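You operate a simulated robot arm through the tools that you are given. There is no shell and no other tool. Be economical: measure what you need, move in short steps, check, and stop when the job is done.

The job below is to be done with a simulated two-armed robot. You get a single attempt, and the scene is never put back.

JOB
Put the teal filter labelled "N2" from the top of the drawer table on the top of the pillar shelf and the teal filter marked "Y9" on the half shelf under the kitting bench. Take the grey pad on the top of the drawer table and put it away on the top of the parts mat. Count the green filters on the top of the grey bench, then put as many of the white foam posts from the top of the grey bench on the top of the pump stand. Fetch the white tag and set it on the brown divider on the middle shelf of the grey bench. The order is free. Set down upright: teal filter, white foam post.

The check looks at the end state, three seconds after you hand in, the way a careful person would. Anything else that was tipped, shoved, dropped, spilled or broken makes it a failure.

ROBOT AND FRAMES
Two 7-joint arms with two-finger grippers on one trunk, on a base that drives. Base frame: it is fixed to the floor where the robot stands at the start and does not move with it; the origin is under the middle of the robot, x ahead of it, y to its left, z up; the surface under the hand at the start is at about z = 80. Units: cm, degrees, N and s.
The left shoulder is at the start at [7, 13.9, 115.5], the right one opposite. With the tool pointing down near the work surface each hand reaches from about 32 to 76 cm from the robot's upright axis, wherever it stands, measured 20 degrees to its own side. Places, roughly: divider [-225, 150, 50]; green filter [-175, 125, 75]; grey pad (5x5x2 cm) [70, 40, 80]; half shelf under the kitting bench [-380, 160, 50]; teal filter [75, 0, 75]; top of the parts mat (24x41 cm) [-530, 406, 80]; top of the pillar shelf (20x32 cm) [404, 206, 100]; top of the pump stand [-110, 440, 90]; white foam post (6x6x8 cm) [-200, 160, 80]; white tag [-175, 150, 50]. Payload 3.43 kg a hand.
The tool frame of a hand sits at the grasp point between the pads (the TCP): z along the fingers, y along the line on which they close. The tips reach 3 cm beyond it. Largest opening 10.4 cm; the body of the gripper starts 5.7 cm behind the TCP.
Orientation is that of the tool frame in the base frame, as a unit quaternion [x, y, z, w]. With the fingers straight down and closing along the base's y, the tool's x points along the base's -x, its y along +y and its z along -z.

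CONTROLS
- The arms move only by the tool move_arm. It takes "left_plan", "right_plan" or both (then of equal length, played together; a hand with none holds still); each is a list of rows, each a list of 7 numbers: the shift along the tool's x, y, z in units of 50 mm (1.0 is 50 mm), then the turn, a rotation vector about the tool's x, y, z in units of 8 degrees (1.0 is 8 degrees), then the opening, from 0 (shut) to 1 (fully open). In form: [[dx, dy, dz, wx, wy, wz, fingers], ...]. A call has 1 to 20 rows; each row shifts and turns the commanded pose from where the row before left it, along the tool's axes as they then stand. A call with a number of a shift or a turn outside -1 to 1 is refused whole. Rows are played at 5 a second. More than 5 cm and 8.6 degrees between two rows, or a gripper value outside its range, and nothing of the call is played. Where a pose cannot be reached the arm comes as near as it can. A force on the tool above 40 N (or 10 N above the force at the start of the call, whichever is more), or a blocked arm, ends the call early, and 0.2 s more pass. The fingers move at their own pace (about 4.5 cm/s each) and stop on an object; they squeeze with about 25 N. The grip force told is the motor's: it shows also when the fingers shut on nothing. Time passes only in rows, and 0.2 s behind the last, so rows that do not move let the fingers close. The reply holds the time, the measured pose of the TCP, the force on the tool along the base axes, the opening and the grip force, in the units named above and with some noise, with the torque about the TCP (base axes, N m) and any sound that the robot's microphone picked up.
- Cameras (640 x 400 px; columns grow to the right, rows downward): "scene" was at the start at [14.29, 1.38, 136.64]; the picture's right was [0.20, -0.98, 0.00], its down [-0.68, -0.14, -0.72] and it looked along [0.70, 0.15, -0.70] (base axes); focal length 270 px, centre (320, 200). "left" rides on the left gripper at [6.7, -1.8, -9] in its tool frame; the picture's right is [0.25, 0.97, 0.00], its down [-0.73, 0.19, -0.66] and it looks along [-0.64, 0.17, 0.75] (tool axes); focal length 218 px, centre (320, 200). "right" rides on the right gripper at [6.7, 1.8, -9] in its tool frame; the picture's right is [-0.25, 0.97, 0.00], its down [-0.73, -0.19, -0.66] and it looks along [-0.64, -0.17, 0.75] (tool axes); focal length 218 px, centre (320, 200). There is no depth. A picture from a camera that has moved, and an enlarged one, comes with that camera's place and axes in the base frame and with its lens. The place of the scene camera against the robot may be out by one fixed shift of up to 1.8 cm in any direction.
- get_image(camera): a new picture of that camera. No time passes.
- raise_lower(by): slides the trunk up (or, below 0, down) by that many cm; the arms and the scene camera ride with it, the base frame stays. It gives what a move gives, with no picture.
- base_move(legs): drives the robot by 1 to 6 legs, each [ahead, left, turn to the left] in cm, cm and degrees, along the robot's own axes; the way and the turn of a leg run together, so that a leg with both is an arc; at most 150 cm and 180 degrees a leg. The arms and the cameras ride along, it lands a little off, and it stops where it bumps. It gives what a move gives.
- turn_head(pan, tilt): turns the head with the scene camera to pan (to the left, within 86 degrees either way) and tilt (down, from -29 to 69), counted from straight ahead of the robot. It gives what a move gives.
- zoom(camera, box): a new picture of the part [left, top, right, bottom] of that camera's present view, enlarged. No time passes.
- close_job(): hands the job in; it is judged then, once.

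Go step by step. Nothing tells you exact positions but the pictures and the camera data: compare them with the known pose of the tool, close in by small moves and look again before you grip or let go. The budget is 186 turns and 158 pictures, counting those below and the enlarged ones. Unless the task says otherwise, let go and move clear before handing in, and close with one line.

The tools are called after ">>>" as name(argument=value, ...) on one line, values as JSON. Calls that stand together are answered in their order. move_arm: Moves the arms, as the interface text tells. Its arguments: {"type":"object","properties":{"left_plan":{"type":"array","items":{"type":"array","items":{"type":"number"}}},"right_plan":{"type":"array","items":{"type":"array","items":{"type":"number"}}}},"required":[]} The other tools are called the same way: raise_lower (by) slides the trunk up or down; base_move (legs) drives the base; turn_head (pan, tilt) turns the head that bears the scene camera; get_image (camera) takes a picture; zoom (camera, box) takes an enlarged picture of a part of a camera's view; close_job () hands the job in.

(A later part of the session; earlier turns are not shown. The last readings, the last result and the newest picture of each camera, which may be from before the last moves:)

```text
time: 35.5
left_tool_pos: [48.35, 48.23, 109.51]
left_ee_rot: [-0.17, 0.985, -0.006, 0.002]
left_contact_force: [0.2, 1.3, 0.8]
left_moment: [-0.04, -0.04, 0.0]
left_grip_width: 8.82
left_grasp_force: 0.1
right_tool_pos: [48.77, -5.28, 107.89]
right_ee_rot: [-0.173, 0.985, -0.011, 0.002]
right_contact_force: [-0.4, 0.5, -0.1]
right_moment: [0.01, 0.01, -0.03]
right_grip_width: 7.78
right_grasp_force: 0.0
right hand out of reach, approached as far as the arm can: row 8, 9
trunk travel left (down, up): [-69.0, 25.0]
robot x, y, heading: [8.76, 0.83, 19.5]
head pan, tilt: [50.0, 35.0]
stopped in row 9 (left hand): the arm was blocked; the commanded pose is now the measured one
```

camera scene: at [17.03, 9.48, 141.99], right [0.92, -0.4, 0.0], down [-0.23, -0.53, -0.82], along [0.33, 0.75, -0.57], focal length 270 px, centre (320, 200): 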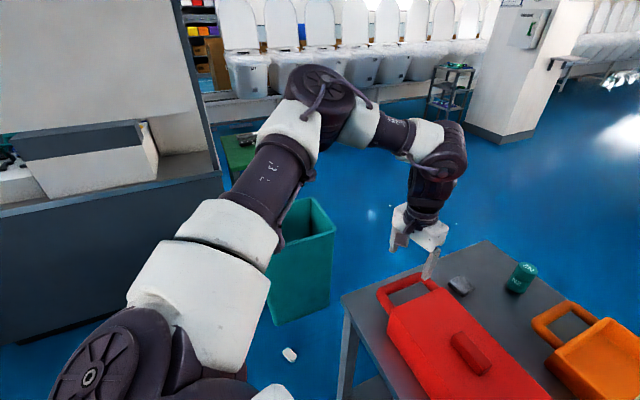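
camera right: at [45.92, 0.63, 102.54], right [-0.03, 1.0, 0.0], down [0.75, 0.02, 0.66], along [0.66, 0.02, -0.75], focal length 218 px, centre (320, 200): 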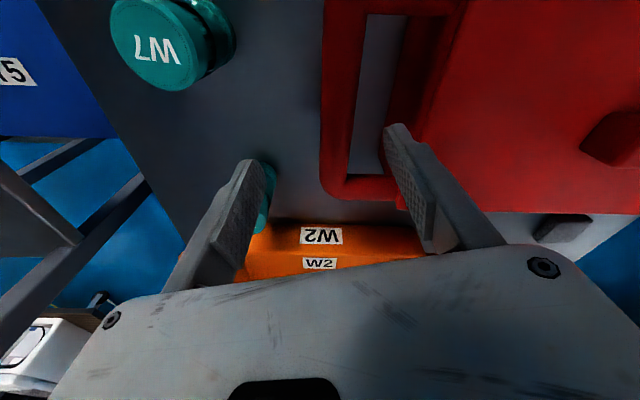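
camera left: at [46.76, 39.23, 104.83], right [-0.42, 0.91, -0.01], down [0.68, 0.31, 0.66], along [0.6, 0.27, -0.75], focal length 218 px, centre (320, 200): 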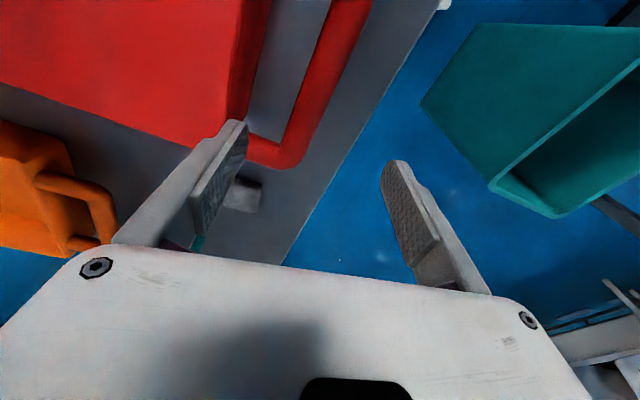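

The right elbow is pressing on the rack post, which turned the base. I'll ease the hand away, then shift the robot about 24 cm left of the rack and square it up.

>>> move_arm(right_plan=[[0.3, 0.7, 0, 0, 0, 0, 0.75], [0.3, 0.7, 0, 0, 0, 0, 0.75]])

>>> base_move(legs=[[4.2, 24, 0], [0, 0, -19.5]])

>>> turn_head(pan=-30, tilt=35)

>>> get_image(camera="scene")

```text
time: 36.1
left_tool_pos: [47.88, 47.26, 110.14]
left_ee_rot: [-0.169, 0.986, -0.004, 0.005]
left_contact_force: [-0.3, 0.7, 0.0]
left_moment: [-0.09, -0.07, 0.03]
left_grip_width: 8.87
left_grasp_force: 0.0
right_tool_pos: [42.96, -0.82, 108.14]
right_ee_rot: [-0.169, 0.986, -0.008, 0.006]
right_contact_force: [-0.6, 1.5, 0.0]
right_moment: [-0.1, -0.07, 0.02]
right_grip_width: 7.77
right_grasp_force: 0.0
trunk travel left (down, up): [-69.0, 25.0]
robot x, y, heading: [8.54, 0.71, 19.1]
head pan, tilt: [50.0, 35.0]
```

```text
time: 39.0
left_tool_pos: [57.67, 54.59, 110.3]
left_ee_rot: [0.001, 1.0, -0.001, 0.004]
left_contact_force: [-0.6, -0.1, -0.3]
left_moment: [-0.02, 0.0, 0.0]
left_grip_width: 8.85
left_grasp_force: 0.0
right_tool_pos: [36.98, 11.02, 108.04]
right_ee_rot: [0.0, 1.0, -0.003, 0.004]
right_contact_force: [-0.1, -0.5, -0.4]
right_moment: [0.0, 0.0, -0.02]
right_grip_width: 7.8
right_grasp_force: 0.1
trunk travel left (down, up): [-69.0, 25.0]
robot x, y, heading: [5.27, 24.45, -0.1]
head pan, tilt: [50.0, 35.0]
```

```text
time: 40.5
left_tool_pos: [57.84, 54.49, 110.25]
left_ee_rot: [0.001, 1.0, -0.001, 0.004]
left_contact_force: [-0.8, 0.0, 1.1]
left_moment: [0.0, 0.03, 0.0]
left_grip_width: 8.86
left_grasp_force: 0.1
right_tool_pos: [36.87, 10.83, 107.96]
right_ee_rot: [0.0, 1.0, -0.003, 0.004]
right_contact_force: [0.3, 0.5, -0.7]
right_moment: [0.01, 0.01, 0.0]
right_grip_width: 7.77
right_grasp_force: 0.0
trunk travel left (down, up): [-69.0, 25.0]
robot x, y, heading: [5.05, 24.48, -0.3]
head pan, tilt: [-30.0, 35.0]
```

```text
127 pictures are left
camera scene: at [19.14, 19.78, 141.99], right [-0.5, -0.86, 0.0], down [-0.5, 0.29, -0.82], along [0.71, -0.41, -0.57], focal length 270 px, centre (320, 200)
```

scene: 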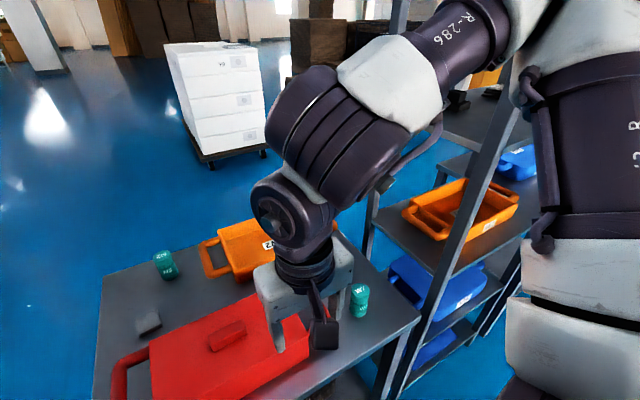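

The robot is clear of the rack at (5, 24.5). I'll send the right hand diagonally towards Y9, staying above it.

>>> move_arm(right_plan=[[-0.72, -0.49, 0.37, 0, 0, 0, 0.75], [-0.72, -0.49, 0.37, 0, 0, 0, 0.75], [-0.72, -0.49, 0.37, 0, 0, 0, 0.75], [-0.72, -0.49, 0.37, 0, 0, 0, 0.75], [-0.72, -0.49, 0.37, 0, 0, 0, 0.75], [-0.72, -0.49, 0.37, 0, 0, 0, 0.75], [-0.72, -0.49, 0.37, 0, 0, 0, 0.75], [0, 0, 0, 0, 0, 0, 0.75]])

>>> get_image(camera="right")

>>> get_image(camera="scene")

```text
time: 42.3
left_tool_pos: [57.74, 54.6, 110.42]
left_ee_rot: [0.0, 1.0, -0.001, 0.004]
left_contact_force: [0.6, -0.2, 0.1]
left_moment: [0.0, 0.0, -0.02]
left_grip_width: 8.86
left_grasp_force: 0.0
right_tool_pos: [43.28, 6.42, 99.74]
right_ee_rot: [0.002, 1.0, -0.005, 0.005]
right_contact_force: [0.5, 0.4, -0.2]
right_moment: [-0.01, 0.02, -0.04]
right_grip_width: 7.81
right_grasp_force: 0.1
right hand out of reach, approached as far as the arm can: row 2, 3, 4, 5, 6, 7
trunk travel left (down, up): [-69.0, 25.0]
robot x, y, heading: [5.11, 24.13, 0.0]
head pan, tilt: [-30.0, 35.0]
```

```text
126 pictures are left
camera right: at [36.44, 8.32, 108.69], right [0.26, 0.97, -0.01], down [0.72, -0.19, 0.67], along [0.64, -0.17, -0.75], focal length 218 px, centre (320, 200)
```

right: 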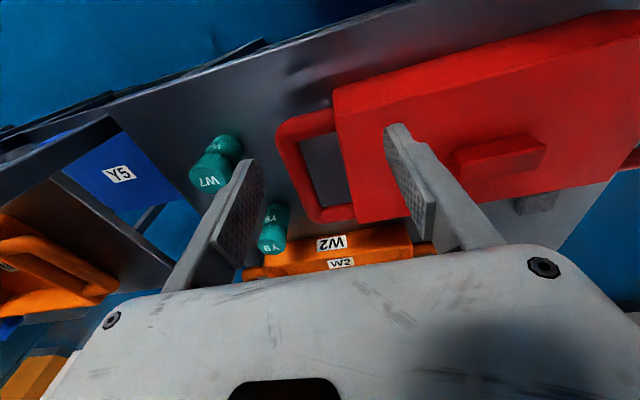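

```text
125 pictures are left
camera scene: at [19.14, 19.76, 141.99], right [-0.5, -0.86, 0.0], down [-0.5, 0.29, -0.82], along [0.71, -0.41, -0.57], focal length 270 px, centre (320, 200)
```

scene: 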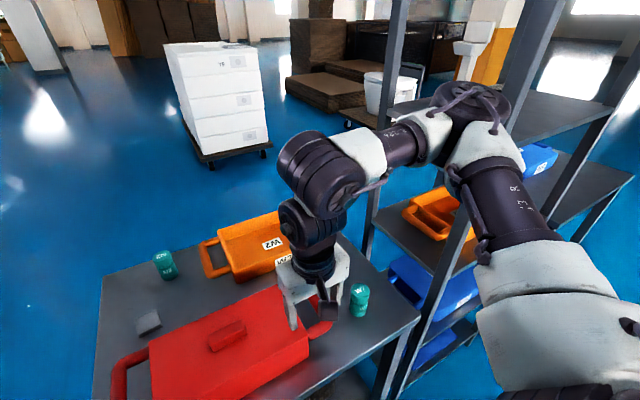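

The elbow is well bent, so it may be a wrist limit rather than length. I'll test by yawing the right hand and advancing again.

>>> move_arm(right_plan=[[0, 0, 0, 0, 0, -1, 0.75], [0, 0, 0, 0, 0, -1, 0.75], [0, 0, 0, 0, 0, -1, 0.75], [-0.2, -0.53, 0, 0, 0, 0, 0.75], [-0.2, -0.53, 0, 0, 0, 0, 0.75], [-0.2, -0.53, 0, 0, 0, 0, 0.75], [-0.2, -0.53, 0, 0, 0, 0, 0.75]])

>>> move_arm(right_plan=[[0, 0, 0, 0, 0, 1, 0.75], [0, 0, 0, 0, 0, 1, 0.75], [0, 0, 0, 0, 0, 1, 0.75], [0, 0, 0, 0, 0, 1, 0.75], [0, 0, 0, 0, 0, 1, 0.75], [0, 0, 0, 0, 0, 1, 0.75], [-0.53, -0.2, 0, 0, 0, 0, 0.75], [-0.53, -0.2, 0, 0, 0, 0, 0.75], [-0.53, -0.2, 0, 0, 0, 0, 0.75]])

```text
time: 43.9
left_tool_pos: [57.75, 54.47, 110.21]
left_ee_rot: [0.001, 1.0, -0.001, 0.005]
left_contact_force: [-0.4, -0.3, -0.1]
left_moment: [0.03, -0.02, -0.04]
left_grip_width: 8.83
left_grasp_force: 0.0
right_tool_pos: [38.97, 11.94, 100.32]
right_ee_rot: [-0.17, 0.985, -0.004, 0.006]
right_contact_force: [-0.1, -0.1, -0.4]
right_moment: [0.02, -0.02, 0.03]
right_grip_width: 7.81
right_grasp_force: 0.0
right hand out of reach, approached as far as the arm can: row 1, 2, 3, 4, 5, 6, 7
trunk travel left (down, up): [-69.0, 25.0]
robot x, y, heading: [5.04, 24.52, -0.1]
head pan, tilt: [-30.0, 35.0]
```

```text
time: 45.9
left_tool_pos: [57.79, 54.55, 110.33]
left_ee_rot: [0.001, 1.0, -0.001, 0.003]
left_contact_force: [0.2, -0.1, 0.1]
left_moment: [-0.01, 0.02, 0.0]
left_grip_width: 8.81
left_grasp_force: 0.0
right_tool_pos: [44.88, 5.22, 100.43]
right_ee_rot: [0.246, 0.969, -0.002, 0.006]
right_contact_force: [-0.2, 0.3, -0.3]
right_moment: [0.0, 0.01, 0.0]
right_grip_width: 7.78
right_grasp_force: 0.1
trunk travel left (down, up): [-69.0, 25.0]
robot x, y, heading: [5.32, 24.56, -0.2]
head pan, tilt: [-30.0, 35.0]
```

That confirms it: yawing the right hand outward removes the limit. I'll advance towards Y9 with this yaw, staying high.

>>> move_arm(right_plan=[[-0.83, -0.08, 0.15, 0, 0, 0, 0.6], [-0.83, -0.08, 0.15, 0, 0, 0, 0.6], [-0.83, -0.08, 0.15, 0, 0, 0, 0.6], [-0.83, -0.08, 0.15, 0, 0, 0, 0.6], [-0.83, -0.08, 0.15, 0, 0, 0, 0.6], [0, 0, 0, 0, 0, 0, 0.6]])

>>> get_image(camera="right")

>>> get_image(camera="scene")

```text
time: 47.3
left_tool_pos: [57.68, 54.72, 110.31]
left_ee_rot: [0.001, 1.0, -0.002, 0.004]
left_contact_force: [-0.8, -0.8, 0.2]
left_moment: [0.02, -0.01, 0.0]
left_grip_width: 8.82
left_grasp_force: 0.0
right_tool_pos: [57.71, 0.18, 96.84]
right_ee_rot: [0.248, 0.969, -0.003, 0.008]
right_contact_force: [0.4, 0.2, 1.0]
right_moment: [-0.03, 0.02, 0.02]
right_grip_width: 6.26
right_grasp_force: 0.1
right hand out of reach, approached as far as the arm can: row 4, 5
trunk travel left (down, up): [-69.0, 25.0]
robot x, y, heading: [5.65, 25.07, 0.0]
head pan, tilt: [-30.0, 35.0]
```

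```text
124 pictures are left
camera right: at [52.56, 5.11, 105.69], right [0.69, 0.73, 0.0], down [0.54, -0.51, 0.67], along [0.49, -0.46, -0.74], focal length 218 px, centre (320, 200)
```

right: 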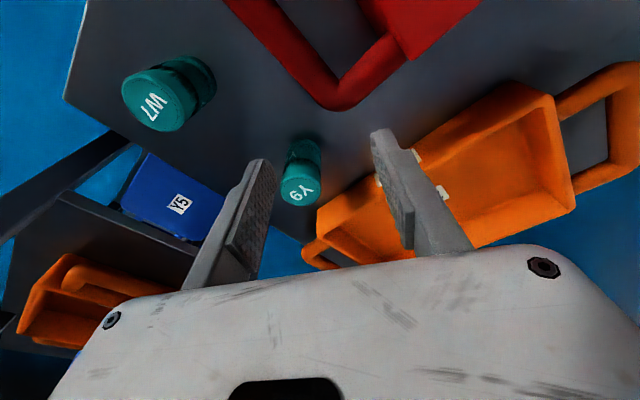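

```text
123 pictures are left
camera scene: at [19.02, 19.95, 142.01], right [-0.5, -0.86, 0.0], down [-0.5, 0.29, -0.82], along [0.71, -0.41, -0.57], focal length 270 px, centre (320, 200)
```

scene: 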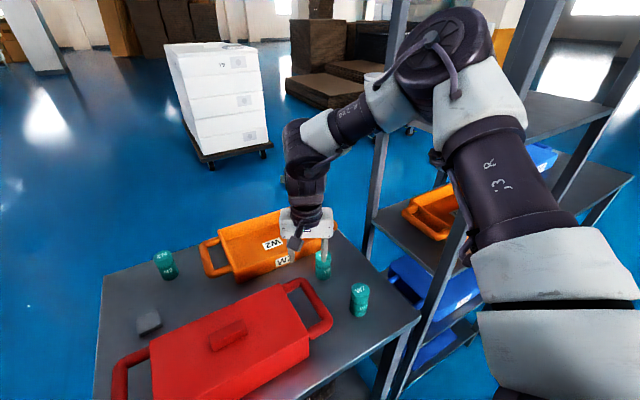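

More yaw is needed, and the bin's front turns out to be at x≈69, so there's room beside Y9. I'll yaw another 16° and move above Y9.

>>> move_arm(right_plan=[[0, 0, 0, 0, 0, 1, 0.7], [0, 0, 0, 0, 0, 1, 0.7], [-0.5, 0.0, 0, 0, 0, 0, 0.7], [-0.5, 0.0, 0, 0, 0, 0, 0.7], [-0.5, -0.1, 0, 0, 0, 0, 0.7], [0, 0, 0, 0, 0, 0, 0.7]])

>>> get_image(camera="right")

```text
time: 48.7
left_tool_pos: [57.68, 54.52, 110.37]
left_ee_rot: [0.001, 1.0, -0.001, 0.004]
left_contact_force: [-0.2, 0.1, -0.6]
left_moment: [-0.06, 0.02, 0.0]
left_grip_width: 8.85
left_grasp_force: 0.0
right_tool_pos: [63.07, -5.67, 96.65]
right_ee_rot: [0.379, 0.925, -0.002, 0.008]
right_contact_force: [-0.4, -0.1, 0.6]
right_moment: [-0.02, 0.01, 0.03]
right_grip_width: 7.26
right_grasp_force: 0.0
trunk travel left (down, up): [-69.0, 25.0]
robot x, y, heading: [4.94, 24.35, -0.3]
head pan, tilt: [-30.0, 35.0]
```

```text
122 pictures are left
camera right: at [59.37, 0.37, 105.52], right [0.86, 0.51, 0.01], down [0.38, -0.64, 0.67], along [0.35, -0.57, -0.75], focal length 218 px, centre (320, 200)
```

right: 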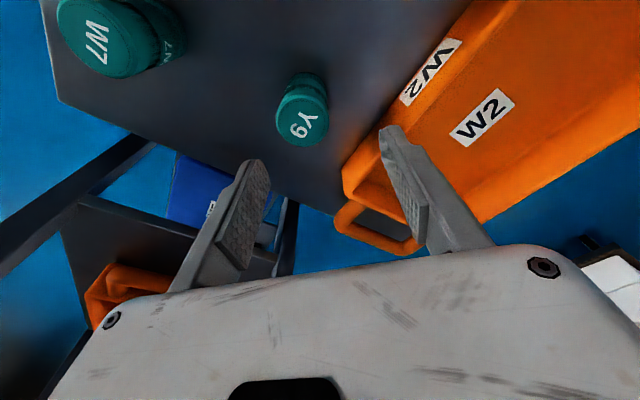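

Y9 measures (62.2, -6.6). I'll shift 1.3 cm sideways, go down and grip.

>>> move_arm(right_plan=[[0, -0.254, 0, 0, 0, 0, 0.7], [0, 0, 0.58, 0, 0, 0, 0.7], [0, 0, 0.58, 0, 0, 0, 0.7], [0, 0, 0.58, 0, 0, 0, 0.7], [0, 0, 0.58, 0, 0, 0, 0.7], [0, 0, 0, 0, 0, 0, 0.7]])

>>> get_image(camera="right")

```text
time: 50.1
left_tool_pos: [57.66, 54.61, 110.5]
left_ee_rot: [0.0, 1.0, -0.001, 0.003]
left_contact_force: [0.1, -0.4, -0.6]
left_moment: [-0.03, 0.0, 0.0]
left_grip_width: 8.83
left_grasp_force: 0.1
right_tool_pos: [62.1, -6.66, 85.11]
right_ee_rot: [0.378, 0.926, -0.002, 0.007]
right_contact_force: [-0.1, 0.0, -0.3]
right_moment: [0.04, -0.04, 0.04]
right_grip_width: 7.28
right_grasp_force: 0.0
trunk travel left (down, up): [-69.0, 25.0]
robot x, y, heading: [5.33, 24.41, -0.4]
head pan, tilt: [-30.0, 35.0]
```

```text
121 pictures are left
camera right: at [58.48, -0.69, 94.12], right [0.86, 0.51, 0.01], down [0.38, -0.64, 0.67], along [0.35, -0.57, -0.75], focal length 218 px, centre (320, 200)
```

right: 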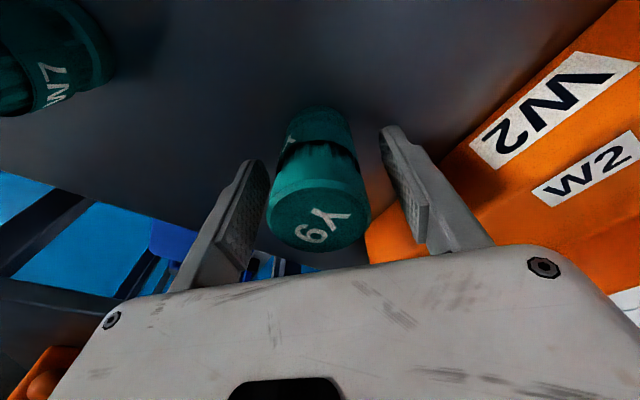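

Y9 stands centred between the fingers. Closing and lifting.

>>> move_arm(right_plan=[[0, 0, 0, 0, 0, 0, 0.2], [0, 0, 0, 0, 0, 0, 0.2], [0, 0, 0, 0, 0, 0, 0.2], [0, 0, 0, 0, 0, 0, 0.2], [0, 0, -0.4, 0, 0, 0, 0.2], [0, 0, -0.8, 0, 0, 0, 0.2], [0, 0, -0.8, 0, 0, 0, 0.2], [0, 0, -0.8, 0, 0, 0, 0.2]])

>>> get_image(camera="right")

>>> get_image(camera="left")

```text
time: 51.9
left_tool_pos: [57.56, 54.58, 110.43]
left_ee_rot: [0.001, 1.0, -0.002, 0.003]
left_contact_force: [-0.4, -0.6, 0.4]
left_moment: [0.01, 0.0, -0.02]
left_grip_width: 8.85
left_grasp_force: 0.0
right_tool_pos: [61.82, -6.27, 98.88]
right_ee_rot: [0.379, 0.925, -0.001, 0.008]
right_contact_force: [0.4, 0.1, -1.1]
right_moment: [0.0, 0.01, 0.02]
right_grip_width: 4.27
right_grasp_force: 24.7
right hand out of reach, approached as far as the arm can: row 8
trunk travel left (down, up): [-69.0, 25.0]
robot x, y, heading: [4.92, 25.04, -0.3]
head pan, tilt: [-30.0, 35.0]
```

```text
120 pictures are left
camera right: at [58.12, -0.22, 107.87], right [0.86, 0.51, 0.01], down [0.38, -0.64, 0.67], along [0.35, -0.57, -0.74], focal length 218 px, centre (320, 200)
```

right: 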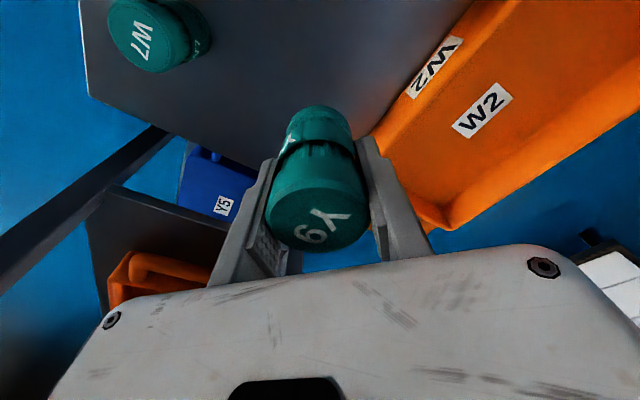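

```text
119 pictures are left
camera left: at [50.91, 52.84, 119.33], right [-0.25, 0.97, 0.0], down [0.72, 0.19, 0.66], along [0.64, 0.16, -0.75], focal length 218 px, centre (320, 200)
```

left: 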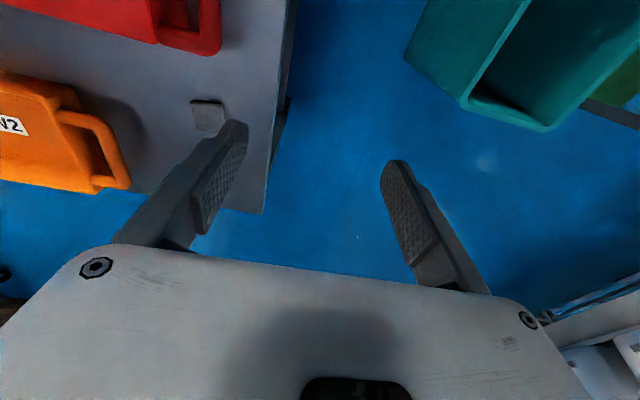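

Y9 is held. For the pad the left hand should also yaw outward, and since the pad is square I'll try yawing about 98° so that it closes along x.

>>> move_arm(left_plan=[[0, 0, 0, 0, 0, -1, 0.8], [0, 0, 0, 0, 0, -1, 0.8], [0, 0, 0, 0, 0, -1, 0.8], [0, 0, 0, 0, 0, -1, 0.8], [0, 0, 0, 0, 0, -1, 0.8], [0, 0, 0, 0, 0, -1, 0.8], [0, 0, 0, 0, 0, -1, 0.8], [0, 0, 0, 0, 0, -1, 0.8], [0, 0, 0, 0, 0, -1, 0.8], [0, 0, 0, 0, 0, -1, 0.8], [0, 0, 0, 0, 0, -1, 0.8], [0, 0, 0, 0, 0, -1, 0.8]])

>>> get_image(camera="left")

```text
time: 54.5
left_tool_pos: [61.12, 78.44, 108.15]
left_ee_rot: [0.735, -0.678, 0.011, -0.014]
left_contact_force: [0.1, 0.0, 0.6]
left_moment: [-0.02, -0.01, -0.02]
left_grip_width: 8.34
left_grasp_force: 0.2
left hand out of reach, approached as far as the arm can: row 5, 6, 7, 8, 9, 10, 11, 12
right_tool_pos: [61.95, -6.2, 98.94]
right_ee_rot: [0.379, 0.925, -0.003, 0.007]
right_contact_force: [0.4, 0.6, -0.2]
right_moment: [0.03, 0.02, -0.02]
right_grip_width: 4.27
right_grasp_force: 25.8
trunk travel left (down, up): [-69.0, 25.0]
robot x, y, heading: [5.5, 24.29, -0.2]
head pan, tilt: [-30.0, 35.0]
```

```text
118 pictures are left
camera left: at [63.14, 71.74, 117.4], right [-0.94, -0.33, -0.03], down [-0.27, 0.71, 0.65], along [-0.19, 0.62, -0.76], focal length 218 px, centre (320, 200)
```

left: 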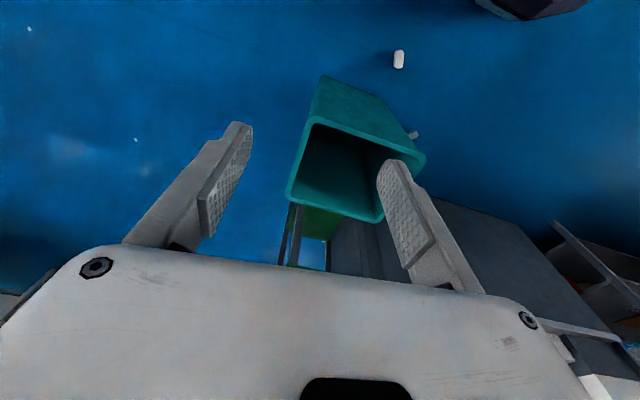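

A full 98° swing isn't feasible. I'll retract both hands and re-park to the left of the table at about (1, 51), heading -30°, where a hand square to the pad has a natural yaw.

>>> move_arm(right_plan=[[0.85, -0.35, -0.2, 0, 0, 0, 0.2], [0.85, -0.35, -0.2, 0, 0, 0, 0.2], [0.85, -0.35, -0.2, 0, 0, 0, 0.2], [0.85, -0.35, -0.2, 0, 0, 0, 0.2], [0.85, -0.35, -0.2, 0, 0, 0, 0.2], [0, 0, -0.7, 0, 0, 0, 0.2], [0, 0, -0.7, 0, 0, 0, 0.2]], left_plan=[[0.5, 0, 0, 0, 0, 1, 0.8], [0.5, 0, 0, 0, 0, 1, 0.8], [0.5, 0, 0, 0, 0, 1, 0.8], [0.5, 0, 0, 0, 0, 1, 0.8], [0.5, 0, 0, 0, 0, 1, 0.8], [0.3, 0, 0, 0, 0, 1, 0.8], [0.3, 0, 0, 0, 0, 1, 0.8]])

>>> base_move(legs=[[-4.5, 26.5, 0], [0, 0, -30]])

>>> get_image(camera="left")

>>> turn_head(pan=15, tilt=45)

>>> get_image(camera="scene")

```text
time: 56.1
left_tool_pos: [56.82, 63.83, 108.54]
left_ee_rot: [-0.341, 0.94, -0.003, 0.003]
left_contact_force: [-0.5, 0.3, 0.5]
left_moment: [-0.06, -0.08, -0.01]
left_grip_width: 8.32
left_grasp_force: 0.0
right_tool_pos: [40.0, 2.55, 110.82]
right_ee_rot: [0.378, 0.926, -0.001, 0.008]
right_contact_force: [-1.2, 1.1, -0.4]
right_moment: [-0.01, 0.02, -0.01]
right_grip_width: 4.27
right_grasp_force: 25.3
trunk travel left (down, up): [-69.0, 25.0]
robot x, y, heading: [5.37, 24.62, -0.1]
head pan, tilt: [-30.0, 35.0]
```

```text
time: 59.5
left_tool_pos: [65.55, 58.38, 108.38]
left_ee_rot: [-0.083, 0.997, -0.002, 0.002]
left_contact_force: [0.1, 0.8, -0.6]
left_moment: [0.0, 0.0, 0.0]
left_grip_width: 8.32
left_grasp_force: 0.1
right_tool_pos: [20.25, 13.94, 110.75]
right_ee_rot: [0.607, 0.795, -0.004, 0.007]
right_contact_force: [0.2, -0.3, -0.6]
right_moment: [0.01, 0.02, 0.0]
right_grip_width: 4.26
right_grasp_force: 24.9
trunk travel left (down, up): [-69.0, 25.0]
robot x, y, heading: [0.63, 50.56, -30.6]
head pan, tilt: [-30.0, 35.0]
```

```text
117 pictures are left
camera left: at [59.29, 55.51, 117.46], right [-0.41, 0.91, -0.01], down [0.68, 0.31, 0.66], along [0.6, 0.27, -0.75], focal length 218 px, centre (320, 200)
```

left: 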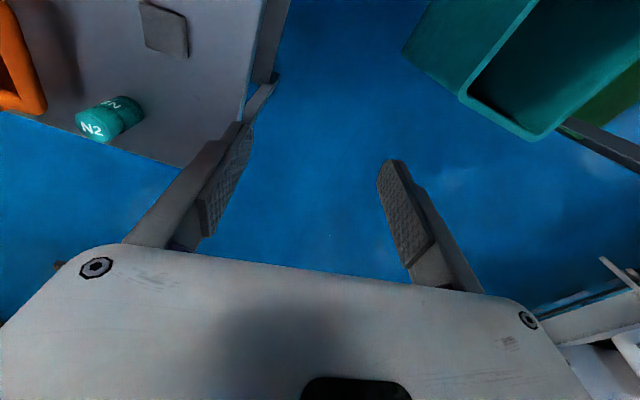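

```text
time: 60.6
left_tool_pos: [65.48, 58.3, 108.51]
left_ee_rot: [-0.084, 0.996, -0.003, 0.002]
left_contact_force: [0.1, 0.1, 1.1]
left_moment: [0.0, -0.04, 0.01]
left_grip_width: 8.33
left_grasp_force: 0.0
right_tool_pos: [20.24, 13.99, 110.8]
right_ee_rot: [0.607, 0.795, -0.003, 0.005]
right_contact_force: [-0.3, 0.1, -1.5]
right_moment: [0.02, 0.03, -0.02]
right_grip_width: 4.24
right_grasp_force: 25.1
trunk travel left (down, up): [-69.0, 25.0]
robot x, y, heading: [0.87, 50.51, -30.4]
head pan, tilt: [15.0, 45.0]
```

```text
116 pictures are left
camera scene: at [14.37, 45.56, 140.51], right [-0.27, -0.96, 0.0], down [-0.68, 0.19, -0.71], along [0.68, -0.19, -0.71], focal length 270 px, centre (320, 200)
```

scene: 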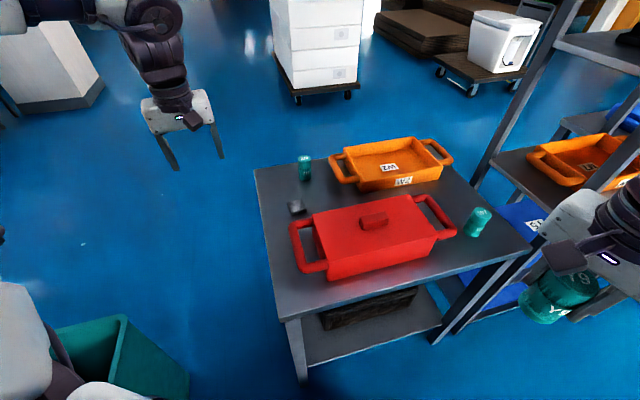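

The left hand's yaw of 9.5° now matches the pad. I'll move sideways over it.

>>> move_arm(left_plan=[[-0.02, -0.85, 0.4, 0, 0, 0, 0.8], [-0.02, -0.85, 0.4, 0, 0, 0, 0.8], [-0.02, -0.85, 0.4, 0, 0, 0, 0.8], [-0.02, -0.85, 0.4, 0, 0, 0, 0.8], [-0.02, -0.85, 0.4, 0, 0, 0, 0.8], [0, 0, 0, 0, 0, 0, 0.8]])

>>> get_image(camera="left")

```text
time: 62.0
left_tool_pos: [65.29, 46.42, 100.34]
left_ee_rot: [-0.083, 0.997, -0.003, 0.002]
left_contact_force: [1.0, 0.5, -0.8]
left_moment: [0.03, -0.01, 0.0]
left_grip_width: 8.33
left_grasp_force: 0.0
left hand out of reach, approached as far as the arm can: row 3, 4, 5
right_tool_pos: [20.29, 13.98, 110.98]
right_ee_rot: [0.607, 0.795, -0.004, 0.006]
right_contact_force: [0.4, -0.1, 0.1]
right_moment: [0.02, -0.01, 0.04]
right_grip_width: 4.25
right_grasp_force: 25.6
trunk travel left (down, up): [-69.0, 25.0]
robot x, y, heading: [0.81, 50.78, -30.4]
head pan, tilt: [15.0, 45.0]
```

```text
115 pictures are left
camera left: at [58.98, 43.58, 109.38], right [-0.41, 0.91, -0.01], down [0.68, 0.31, 0.66], along [0.6, 0.26, -0.75], focal length 218 px, centre (320, 200)
```

left: 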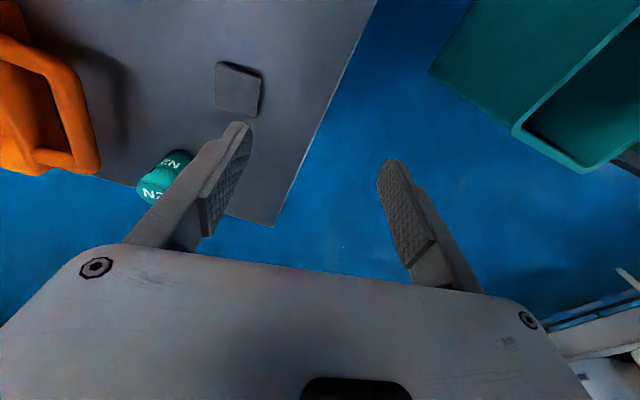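

Still slightly short, as the reach depends on the hand's yaw. I'll re-park at about (6.5, 57.6), heading -60°, with the left hand pulled out first.

>>> move_arm(left_plan=[[0.5, 0.6, -0.5, 0, 0, -0.6, 0.8], [0.5, 0.6, -0.5, 0, 0, -0.6, 0.8], [0.5, 0.6, -0.3, 0, 0, -0.6, 0.8], [0, 0.9, 0, 0, 0, -0.6, 0.8], [0, 0.9, 0, 0, 0, -0.6, 0.8], [0, 0, 0, 0, 0, -0.6, 0.8]])

>>> base_move(legs=[[1.4, 8.8, 0], [0, 0, -29.5]])

>>> get_image(camera="left")

```text
time: 63.4
left_tool_pos: [70.87, 64.85, 99.16]
left_ee_rot: [-0.328, 0.945, -0.003, 0.001]
left_contact_force: [-0.3, 0.4, 0.3]
left_moment: [0.04, 0.0, -0.02]
left_grip_width: 8.32
left_grasp_force: 0.0
left hand out of reach, approached as far as the arm can: row 1, 2, 3, 4, 5, 6
right_tool_pos: [20.36, 13.73, 110.75]
right_ee_rot: [0.606, 0.795, -0.004, 0.005]
right_contact_force: [-0.5, 0.6, -0.5]
right_moment: [0.02, 0.03, 0.01]
right_grip_width: 4.27
right_grasp_force: 25.1
trunk travel left (down, up): [-69.0, 25.0]
robot x, y, heading: [0.8, 50.51, -30.7]
head pan, tilt: [15.0, 45.0]
```

```text
time: 66.0
left_tool_pos: [74.37, 35.47, 99.12]
left_ee_rot: [-0.075, 0.997, -0.002, 0.001]
left_contact_force: [0.3, 0.1, -0.4]
left_moment: [0.01, 0.03, 0.0]
left_grip_width: 8.32
left_grasp_force: 0.1
right_tool_pos: [5.3, 16.17, 110.77]
right_ee_rot: [0.789, 0.614, -0.005, 0.005]
right_contact_force: [-0.1, 0.2, -0.6]
right_moment: [-0.01, 0.01, -0.04]
right_grip_width: 4.25
right_grasp_force: 24.9
trunk travel left (down, up): [-69.0, 25.0]
robot x, y, heading: [6.72, 57.09, -60.0]
head pan, tilt: [15.0, 45.0]
```

```text
114 pictures are left
camera left: at [68.06, 32.65, 108.25], right [-0.4, 0.92, -0.01], down [0.69, 0.3, 0.66], along [0.6, 0.26, -0.76], focal length 218 px, centre (320, 200)
```

left: 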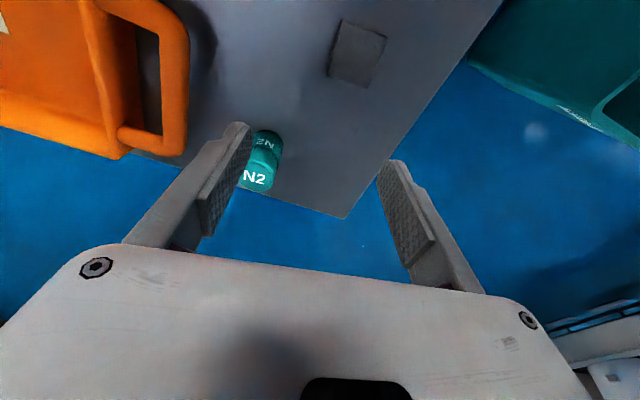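

The hand is now right beside the pad, which measures (69.6, 37.4) with a matching yaw. I'll move over it and go most of the way down.

>>> move_arm(left_plan=[[0.445, 0.26, 0, 0, 0, 0, 0.8], [0.445, 0.26, 0, 0, 0, 0, 0.8], [0, 0, 0.65, 0, 0, 0, 0.8], [0, 0, 0.65, 0, 0, 0, 0.8], [0, 0, 0.65, 0, 0, 0, 0.8], [0, 0, 0.65, 0, 0, 0, 0.8], [0, 0, 0, 0, 0, 0, 0.8]])

>>> get_image(camera="left")

```text
time: 67.5
left_tool_pos: [77.97, 39.36, 92.39]
left_ee_rot: [-0.075, 0.997, -0.003, 0.001]
left_contact_force: [0.3, -0.4, 0.9]
left_moment: [-0.02, -0.03, 0.02]
left_grip_width: 8.3
left_grasp_force: 0.1
left hand out of reach, approached as far as the arm can: row 1, 2, 3, 4, 5, 6
right_tool_pos: [5.26, 16.05, 110.74]
right_ee_rot: [0.79, 0.613, -0.004, 0.004]
right_contact_force: [-0.5, -0.2, -0.5]
right_moment: [-0.03, -0.01, 0.01]
right_grip_width: 4.28
right_grasp_force: 25.2
trunk travel left (down, up): [-69.0, 25.0]
robot x, y, heading: [6.49, 57.77, -60.2]
head pan, tilt: [15.0, 45.0]
```

```text
113 pictures are left
camera left: at [71.68, 36.61, 101.53], right [-0.4, 0.92, -0.01], down [0.69, 0.3, 0.66], along [0.6, 0.25, -0.76], focal length 218 px, centre (320, 200)
```

left: 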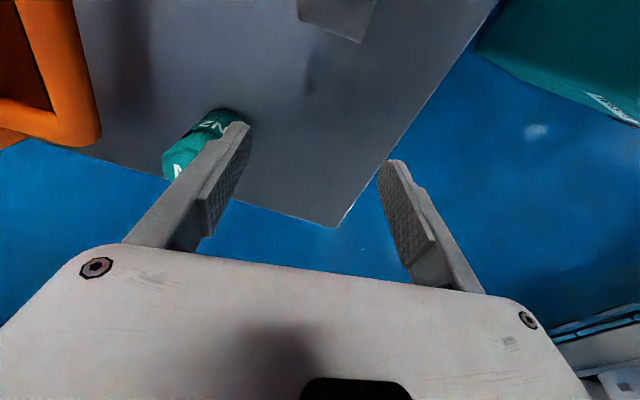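

The workable yaw band is narrow, so I'll mirror the pose that worked on the right: axis at (5.4, 45.8) and heading -36°.

>>> move_arm(left_plan=[[0, 0, -0.8, 0, 0, 0, 0.8], [0, 0, -0.8, 0, 0, 0, 0.8]])

>>> base_move(legs=[[0, 0, 24.1], [5.85, -10.1, 0]])

>>> move_arm(left_plan=[[0, -0.4, 0, 0, 0, 1, 0.8], [0, -0.6, 0, 0, 0, 1, 0.8], [0.2, -0.6, 0, 0, 0, 1, 0.8], [0.3, -0.6, 0, 0, 0, 0, 0.8], [0.3, -0.6, 0, 0, 0, 0, 0.8]])

```text
time: 68.2
left_tool_pos: [77.94, 39.51, 100.56]
left_ee_rot: [-0.077, 0.997, -0.002, 0.001]
left_contact_force: [0.1, 0.5, -0.1]
left_moment: [0.02, -0.02, -0.02]
left_grip_width: 8.33
left_grasp_force: 0.1
right_tool_pos: [5.04, 16.12, 110.85]
right_ee_rot: [0.79, 0.614, -0.004, 0.005]
right_contact_force: [-0.3, -1.0, -1.5]
right_moment: [-0.01, 0.0, -0.01]
right_grip_width: 4.26
right_grasp_force: 25.1
trunk travel left (down, up): [-69.0, 25.0]
robot x, y, heading: [6.47, 57.2, -60.2]
head pan, tilt: [15.0, 45.0]
```

```text
time: 70.6
left_tool_pos: [77.98, 58.34, 100.36]
left_ee_rot: [-0.28, 0.96, -0.003, -0.001]
left_contact_force: [-0.4, 0.0, -0.1]
left_moment: [-0.01, 0.04, 0.01]
left_grip_width: 8.33
left_grasp_force: 0.0
right_tool_pos: [20.88, 7.62, 110.71]
right_ee_rot: [0.646, 0.763, -0.003, 0.006]
right_contact_force: [1.2, -0.3, -1.3]
right_moment: [0.01, 0.01, -0.03]
right_grip_width: 4.26
right_grasp_force: 25.4
trunk travel left (down, up): [-69.0, 25.0]
robot x, y, heading: [5.37, 45.8, -36.8]
head pan, tilt: [15.0, 45.0]
```

```text
time: 71.8
left_tool_pos: [77.99, 44.35, 100.32]
left_ee_rot: [-0.073, 0.997, -0.002, 0.001]
left_contact_force: [-0.8, 0.2, 0.4]
left_moment: [0.03, 0.01, 0.0]
left_grip_width: 8.3
left_grasp_force: 0.1
right_tool_pos: [20.73, 7.32, 110.72]
right_ee_rot: [0.647, 0.763, -0.002, 0.006]
right_contact_force: [-0.1, 0.0, -0.8]
right_moment: [0.01, 0.03, -0.01]
right_grip_width: 4.26
right_grasp_force: 25.6
trunk travel left (down, up): [-69.0, 25.0]
robot x, y, heading: [4.99, 45.76, -36.3]
head pan, tilt: [15.0, 45.0]
```

Now there's no limit. I'll move over the pad and lower to just above it.

>>> move_arm(left_plan=[[0.62, -0.375, 0, 0, 0, 0, 0.8], [0.62, -0.375, 0, 0, 0, 0, 0.8], [0.62, -0.375, 0, 0, 0, 0, 0.8], [0, 0, 0.66, 0, 0, 0, 0.8], [0, 0, 0.66, 0, 0, 0, 0.8], [0, 0, 0.66, 0, 0, 0, 0.8], [0, 0, 0.66, 0, 0, 0, 0.8], [0, 0, 0, 0, 0, 0, 0.8]])

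>>> get_image(camera="left")

```text
time: 73.6
left_tool_pos: [74.06, 41.57, 94.12]
left_ee_rot: [-0.072, 0.997, -0.002, 0.0]
left_contact_force: [0.6, -0.9, -0.6]
left_moment: [0.05, 0.02, 0.02]
left_grip_width: 8.33
left_grasp_force: 0.1
left hand out of reach, approached as far as the arm can: row 3, 4, 5, 6, 7
right_tool_pos: [20.84, 7.39, 110.71]
right_ee_rot: [0.646, 0.763, -0.003, 0.006]
right_contact_force: [-0.2, -1.5, -0.4]
right_moment: [0.0, -0.02, 0.04]
right_grip_width: 4.26
right_grasp_force: 24.9
trunk travel left (down, up): [-69.0, 25.0]
robot x, y, heading: [5.3, 45.86, -36.5]
head pan, tilt: [15.0, 45.0]
```

```text
112 pictures are left
camera left: at [67.67, 38.87, 103.11], right [-0.39, 0.92, -0.01], down [0.69, 0.3, 0.66], along [0.61, 0.25, -0.75], focal length 218 px, centre (320, 200)
```

left: 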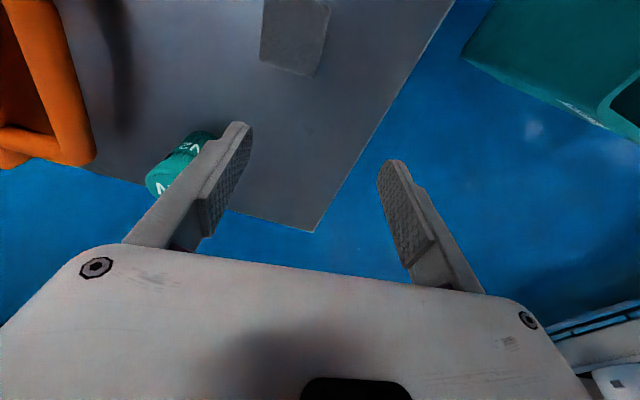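

The left arm stalls again where the mirrored right pose worked, so its posture may have drifted. I'll look at it.

>>> turn_head(pan=35, tilt=25)

>>> get_image(camera="scene")

```text
time: 74.4
left_tool_pos: [73.92, 41.69, 94.11]
left_ee_rot: [-0.072, 0.997, -0.003, 0.002]
left_contact_force: [-0.3, 0.5, 0.0]
left_moment: [-0.04, -0.01, -0.02]
left_grip_width: 8.29
left_grasp_force: 0.1
right_tool_pos: [20.76, 7.35, 110.82]
right_ee_rot: [0.647, 0.763, -0.004, 0.006]
right_contact_force: [-1.1, -0.2, -1.0]
right_moment: [0.02, 0.01, 0.0]
right_grip_width: 4.24
right_grasp_force: 25.2
trunk travel left (down, up): [-69.0, 25.0]
robot x, y, heading: [5.35, 46.42, -36.6]
head pan, tilt: [35.0, 25.0]
```

```text
111 pictures are left
camera scene: at [19.95, 42.35, 143.56], right [-0.03, -1.0, 0.0], down [-0.42, 0.01, -0.91], along [0.91, -0.02, -0.42], focal length 270 px, centre (320, 200)
```

scene: 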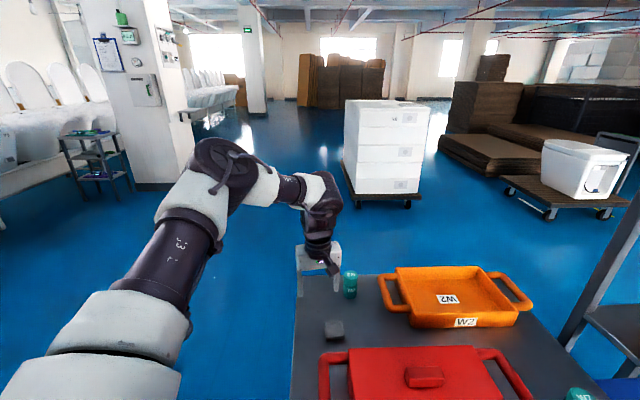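

The left forearm lies across the front, so I'll fully retract the left hand to a home pose with no yaw and approach again along the mirrored path.

>>> move_arm(left_plan=[[0, 0, -0.8, 0, 0, 0.7, 0.8], [0, 0, -0.8, 0, 0, 0.7, 0.8], [0, 0, -0.8, 0, 0, 0.7, 0.8], [0, 0, -0.8, 0, 0, 0.7, 0.8], [0, 0, 0, 0, 0, 0.7, 0.8], [0, 0, 0, 0, 0, 0.7, 0.8], [0, 0, 0, 0, 0, 0.7, 0.8], [0, 0, 0, 0, 0, 0.7, 0.8], [0.66, -0.66, 0, 0, 0, 0, 0.8], [0.66, -0.66, 0, 0, 0, 0, 0.8], [0.66, -0.66, 0, 0, 0, 0, 0.8], [0.66, -0.66, 0, 0, 0, 0, 0.8], [0.66, -0.66, 0, 0, 0, 0, 0.8], [0.66, -0.66, 0, 0, 0, 0, 0.8], [0.66, -0.66, 0, 0, 0, 0, 0.8]])

>>> get_image(camera="scene")

```text
time: 77.6
left_tool_pos: [50.67, 38.67, 110.26]
left_ee_rot: [0.311, 0.95, -0.002, 0.003]
left_contact_force: [-0.6, -0.8, -0.7]
left_moment: [-0.01, 0.0, -0.01]
left_grip_width: 8.34
left_grasp_force: 0.1
left hand out of reach, approached as far as the arm can: row 4, 14, 15
right_tool_pos: [20.71, 7.37, 110.8]
right_ee_rot: [0.646, 0.763, -0.004, 0.007]
right_contact_force: [-1.0, -0.1, -1.1]
right_moment: [-0.01, -0.03, 0.02]
right_grip_width: 4.27
right_grasp_force: 25.2
trunk travel left (down, up): [-69.0, 25.0]
robot x, y, heading: [5.71, 46.24, -36.5]
head pan, tilt: [35.0, 25.0]
```

```text
110 pictures are left
camera scene: at [19.79, 42.33, 143.58], right [-0.03, -1.0, 0.0], down [-0.42, 0.01, -0.91], along [0.91, -0.02, -0.42], focal length 270 px, centre (320, 200)
```

scene: 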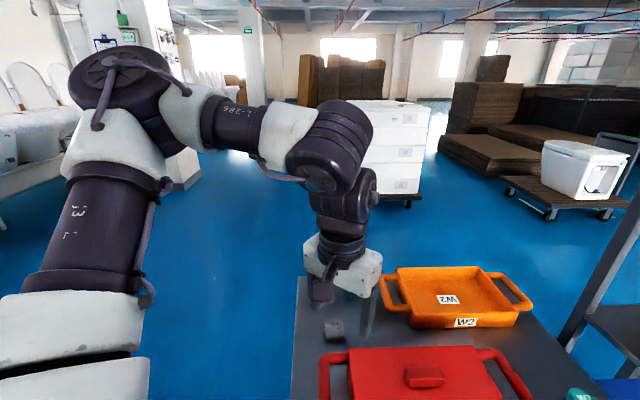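

It seems the left arm works in a branch that favours greater distance. I'll go back to the extended pose that was free, move the base so that pose lies over the pad, and descend with the trunk.

>>> move_arm(left_plan=[[-0.66, 0.66, 0, 0, 0, 0, 0.8], [-0.66, 0.66, 0, 0, 0, 0, 0.8], [-0.66, 0.66, 0, 0, 0, 0, 0.8], [-0.66, 0.66, 0, 0, 0, 0, 0.8], [-0.66, 0.66, 0, 0, 0, -0.8, 0.8], [-0.4, 0.4, 0, 0, 0, -0.8, 0.8], [0, 0, 0.3, 0, 0, -0.8, 0.8], [0, 0, 0.3, 0, 0, -0.8, 0.8], [0, 0, 0.3, 0, 0, -0.8, 0.8], [0, 0, 0.3, 0, 0, -0.8, 0.8], [0, 0, 0.3, 0, 0, -0.8, 0.8], [0, 0, 0, 0, 0, 0, 0.8]])

```text
time: 80.2
left_tool_pos: [75.75, 43.9, 102.08]
left_ee_rot: [-0.075, 0.997, -0.002, 0.0]
left_contact_force: [-0.1, -0.5, 0.0]
left_moment: [-0.01, 0.02, 0.0]
left_grip_width: 8.3
left_grasp_force: 0.0
left hand out of reach, approached as far as the arm can: row 5, 6
right_tool_pos: [20.85, 7.31, 110.92]
right_ee_rot: [0.647, 0.763, -0.002, 0.006]
right_contact_force: [0.6, -0.3, -0.6]
right_moment: [0.0, 0.0, -0.04]
right_grip_width: 4.27
right_grasp_force: 24.8
trunk travel left (down, up): [-69.0, 25.0]
robot x, y, heading: [5.54, 45.61, -36.6]
head pan, tilt: [35.0, 25.0]
```

>>> base_move(legs=[[-1.07, -8.9, 0]])

>>> raise_lower(by=-10)

>>> get_image(camera="left")

```text
time: 81.3
left_tool_pos: [69.63, 37.5, 101.78]
left_ee_rot: [-0.074, 0.997, -0.004, 0.001]
left_contact_force: [-0.5, 0.4, -0.3]
left_moment: [-0.03, 0.01, -0.02]
left_grip_width: 8.33
left_grasp_force: 0.0
right_tool_pos: [14.68, 1.09, 111.06]
right_ee_rot: [0.647, 0.763, -0.004, 0.005]
right_contact_force: [-0.1, -0.9, -0.9]
right_moment: [0.0, 0.01, 0.01]
right_grip_width: 4.26
right_grasp_force: 25.3
trunk travel left (down, up): [-69.0, 25.0]
robot x, y, heading: [-0.9, 39.54, -36.4]
head pan, tilt: [35.0, 25.0]
```

```text
time: 82.7
left_tool_pos: [69.51, 37.36, 91.97]
left_ee_rot: [-0.074, 0.997, -0.002, 0.0]
left_contact_force: [0.6, 0.4, 0.1]
left_moment: [-0.01, 0.0, 0.0]
left_grip_width: 8.31
left_grasp_force: 0.1
right_tool_pos: [14.63, 1.06, 100.83]
right_ee_rot: [0.646, 0.763, -0.003, 0.007]
right_contact_force: [0.0, 0.3, -0.1]
right_moment: [-0.01, 0.01, 0.0]
right_grip_width: 4.28
right_grasp_force: 24.5
trunk travel left (down, up): [-59.0, 35.0]
robot x, y, heading: [-0.62, 39.33, -36.3]
head pan, tilt: [35.0, 25.0]
```

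```text
109 pictures are left
camera left: at [63.22, 34.71, 100.96], right [-0.39, 0.92, -0.01], down [0.69, 0.3, 0.66], along [0.61, 0.25, -0.75], focal length 218 px, centre (320, 200)
```

left: 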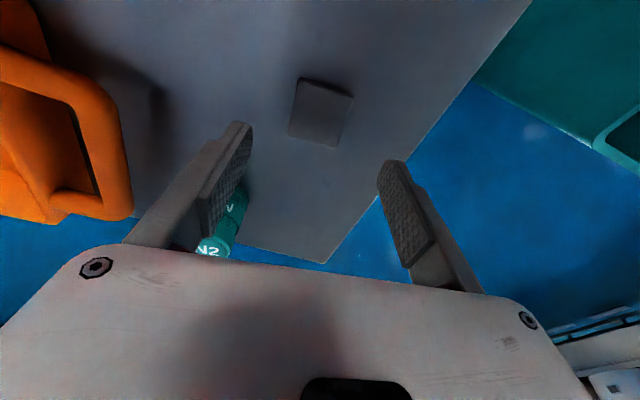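

The hand is centred over the pad. Lowering the trunk so the tips end half a centimetre above the table, then gripping.

>>> raise_lower(by=-8.4)

>>> get_image(camera="left")

```text
time: 83.9
left_tool_pos: [69.57, 37.44, 83.69]
left_ee_rot: [-0.075, 0.997, -0.003, 0.0]
left_contact_force: [-1.1, 0.7, 6.2]
left_moment: [0.29, 0.11, -0.01]
left_grip_width: 8.24
left_grasp_force: 0.0
right_tool_pos: [14.68, 0.96, 92.38]
right_ee_rot: [0.646, 0.763, -0.004, 0.006]
right_contact_force: [0.0, 0.0, -0.8]
right_moment: [-0.01, 0.03, 0.0]
right_grip_width: 4.27
right_grasp_force: 25.5
trunk travel left (down, up): [-50.6, 43.4]
robot x, y, heading: [-0.18, 38.98, -36.2]
head pan, tilt: [35.0, 25.0]
```

```text
108 pictures are left
camera left: at [63.2, 34.73, 92.61], right [-0.39, 0.92, -0.01], down [0.69, 0.3, 0.66], along [0.61, 0.25, -0.75], focal length 218 px, centre (320, 200)
```

left: 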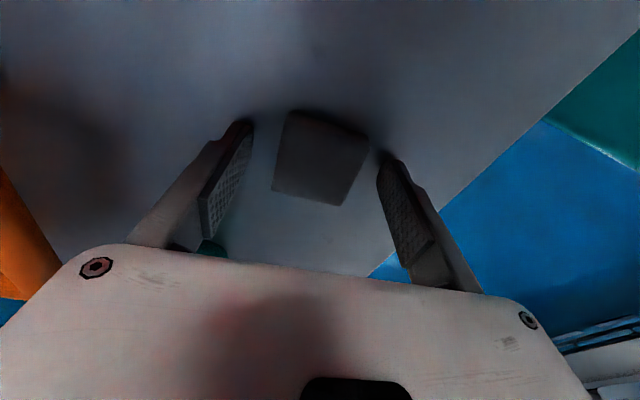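

The tips touch the table lightly, so I'll rise 0.4 cm, then close on the pad.

>>> raise_lower(by=0.4)

>>> move_arm(left_plan=[[0, 0, 0, 0, 0, 0, 0.3], [0, 0, 0, 0, 0, 0, 0.3], [0, 0, 0, 0, 0, 0, 0.3], [0, 0, 0, 0, 0, 0, 0.3], [0, 0, 0, 0, 0, 0, 0.3]])

>>> raise_lower(by=22)

>>> get_image(camera="left")

```text
time: 84.4
left_tool_pos: [69.54, 37.48, 83.89]
left_ee_rot: [-0.075, 0.997, -0.003, 0.002]
left_contact_force: [0.2, -0.4, -0.4]
left_moment: [0.04, -0.01, 0.0]
left_grip_width: 8.3
left_grasp_force: 0.1
right_tool_pos: [14.76, 1.03, 92.71]
right_ee_rot: [0.646, 0.763, -0.004, 0.007]
right_contact_force: [0.0, -0.9, -0.9]
right_moment: [0.01, 0.01, 0.0]
right_grip_width: 4.25
right_grasp_force: 24.4
trunk travel left (down, up): [-51.0, 43.0]
robot x, y, heading: [-0.57, 39.43, -36.4]
head pan, tilt: [35.0, 25.0]
```

```text
time: 85.6
left_tool_pos: [69.52, 37.41, 83.84]
left_ee_rot: [-0.075, 0.997, -0.002, 0.0]
left_contact_force: [-0.2, -0.3, 0.6]
left_moment: [0.01, 0.01, -0.01]
left_grip_width: 4.85
left_grasp_force: 25.0
right_tool_pos: [14.7, 0.86, 92.76]
right_ee_rot: [0.646, 0.763, -0.004, 0.005]
right_contact_force: [-1.1, -0.2, -1.2]
right_moment: [-0.02, 0.01, 0.01]
right_grip_width: 4.27
right_grasp_force: 24.4
trunk travel left (down, up): [-51.0, 43.0]
robot x, y, heading: [-0.75, 39.4, -36.4]
head pan, tilt: [35.0, 25.0]
```

```text
time: 87.9
left_tool_pos: [69.65, 37.51, 105.91]
left_ee_rot: [-0.074, 0.997, -0.002, 0.0]
left_contact_force: [0.0, 0.2, 0.4]
left_moment: [0.03, 0.02, 0.01]
left_grip_width: 4.82
left_grasp_force: 24.8
right_tool_pos: [14.72, 0.99, 114.81]
right_ee_rot: [0.647, 0.763, -0.005, 0.007]
right_contact_force: [-0.2, -0.9, -1.2]
right_moment: [-0.02, -0.01, 0.0]
right_grip_width: 4.26
right_grasp_force: 25.0
trunk travel left (down, up): [-73.0, 21.0]
robot x, y, heading: [-0.76, 39.52, -36.3]
head pan, tilt: [35.0, 25.0]
```

```text
107 pictures are left
camera left: at [63.27, 34.71, 114.92], right [-0.39, 0.92, -0.01], down [0.69, 0.3, 0.66], along [0.61, 0.26, -0.75], focal length 218 px, centre (320, 200)
```

left: 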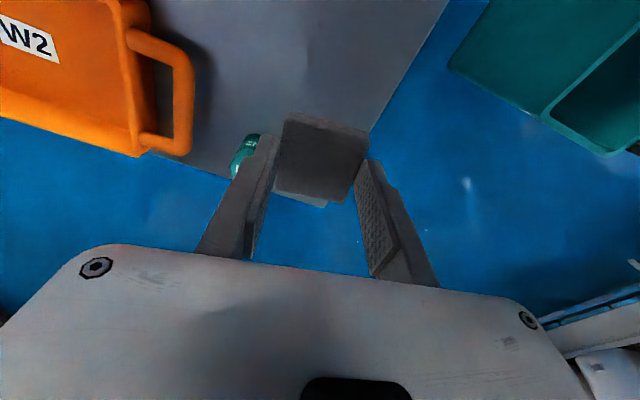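

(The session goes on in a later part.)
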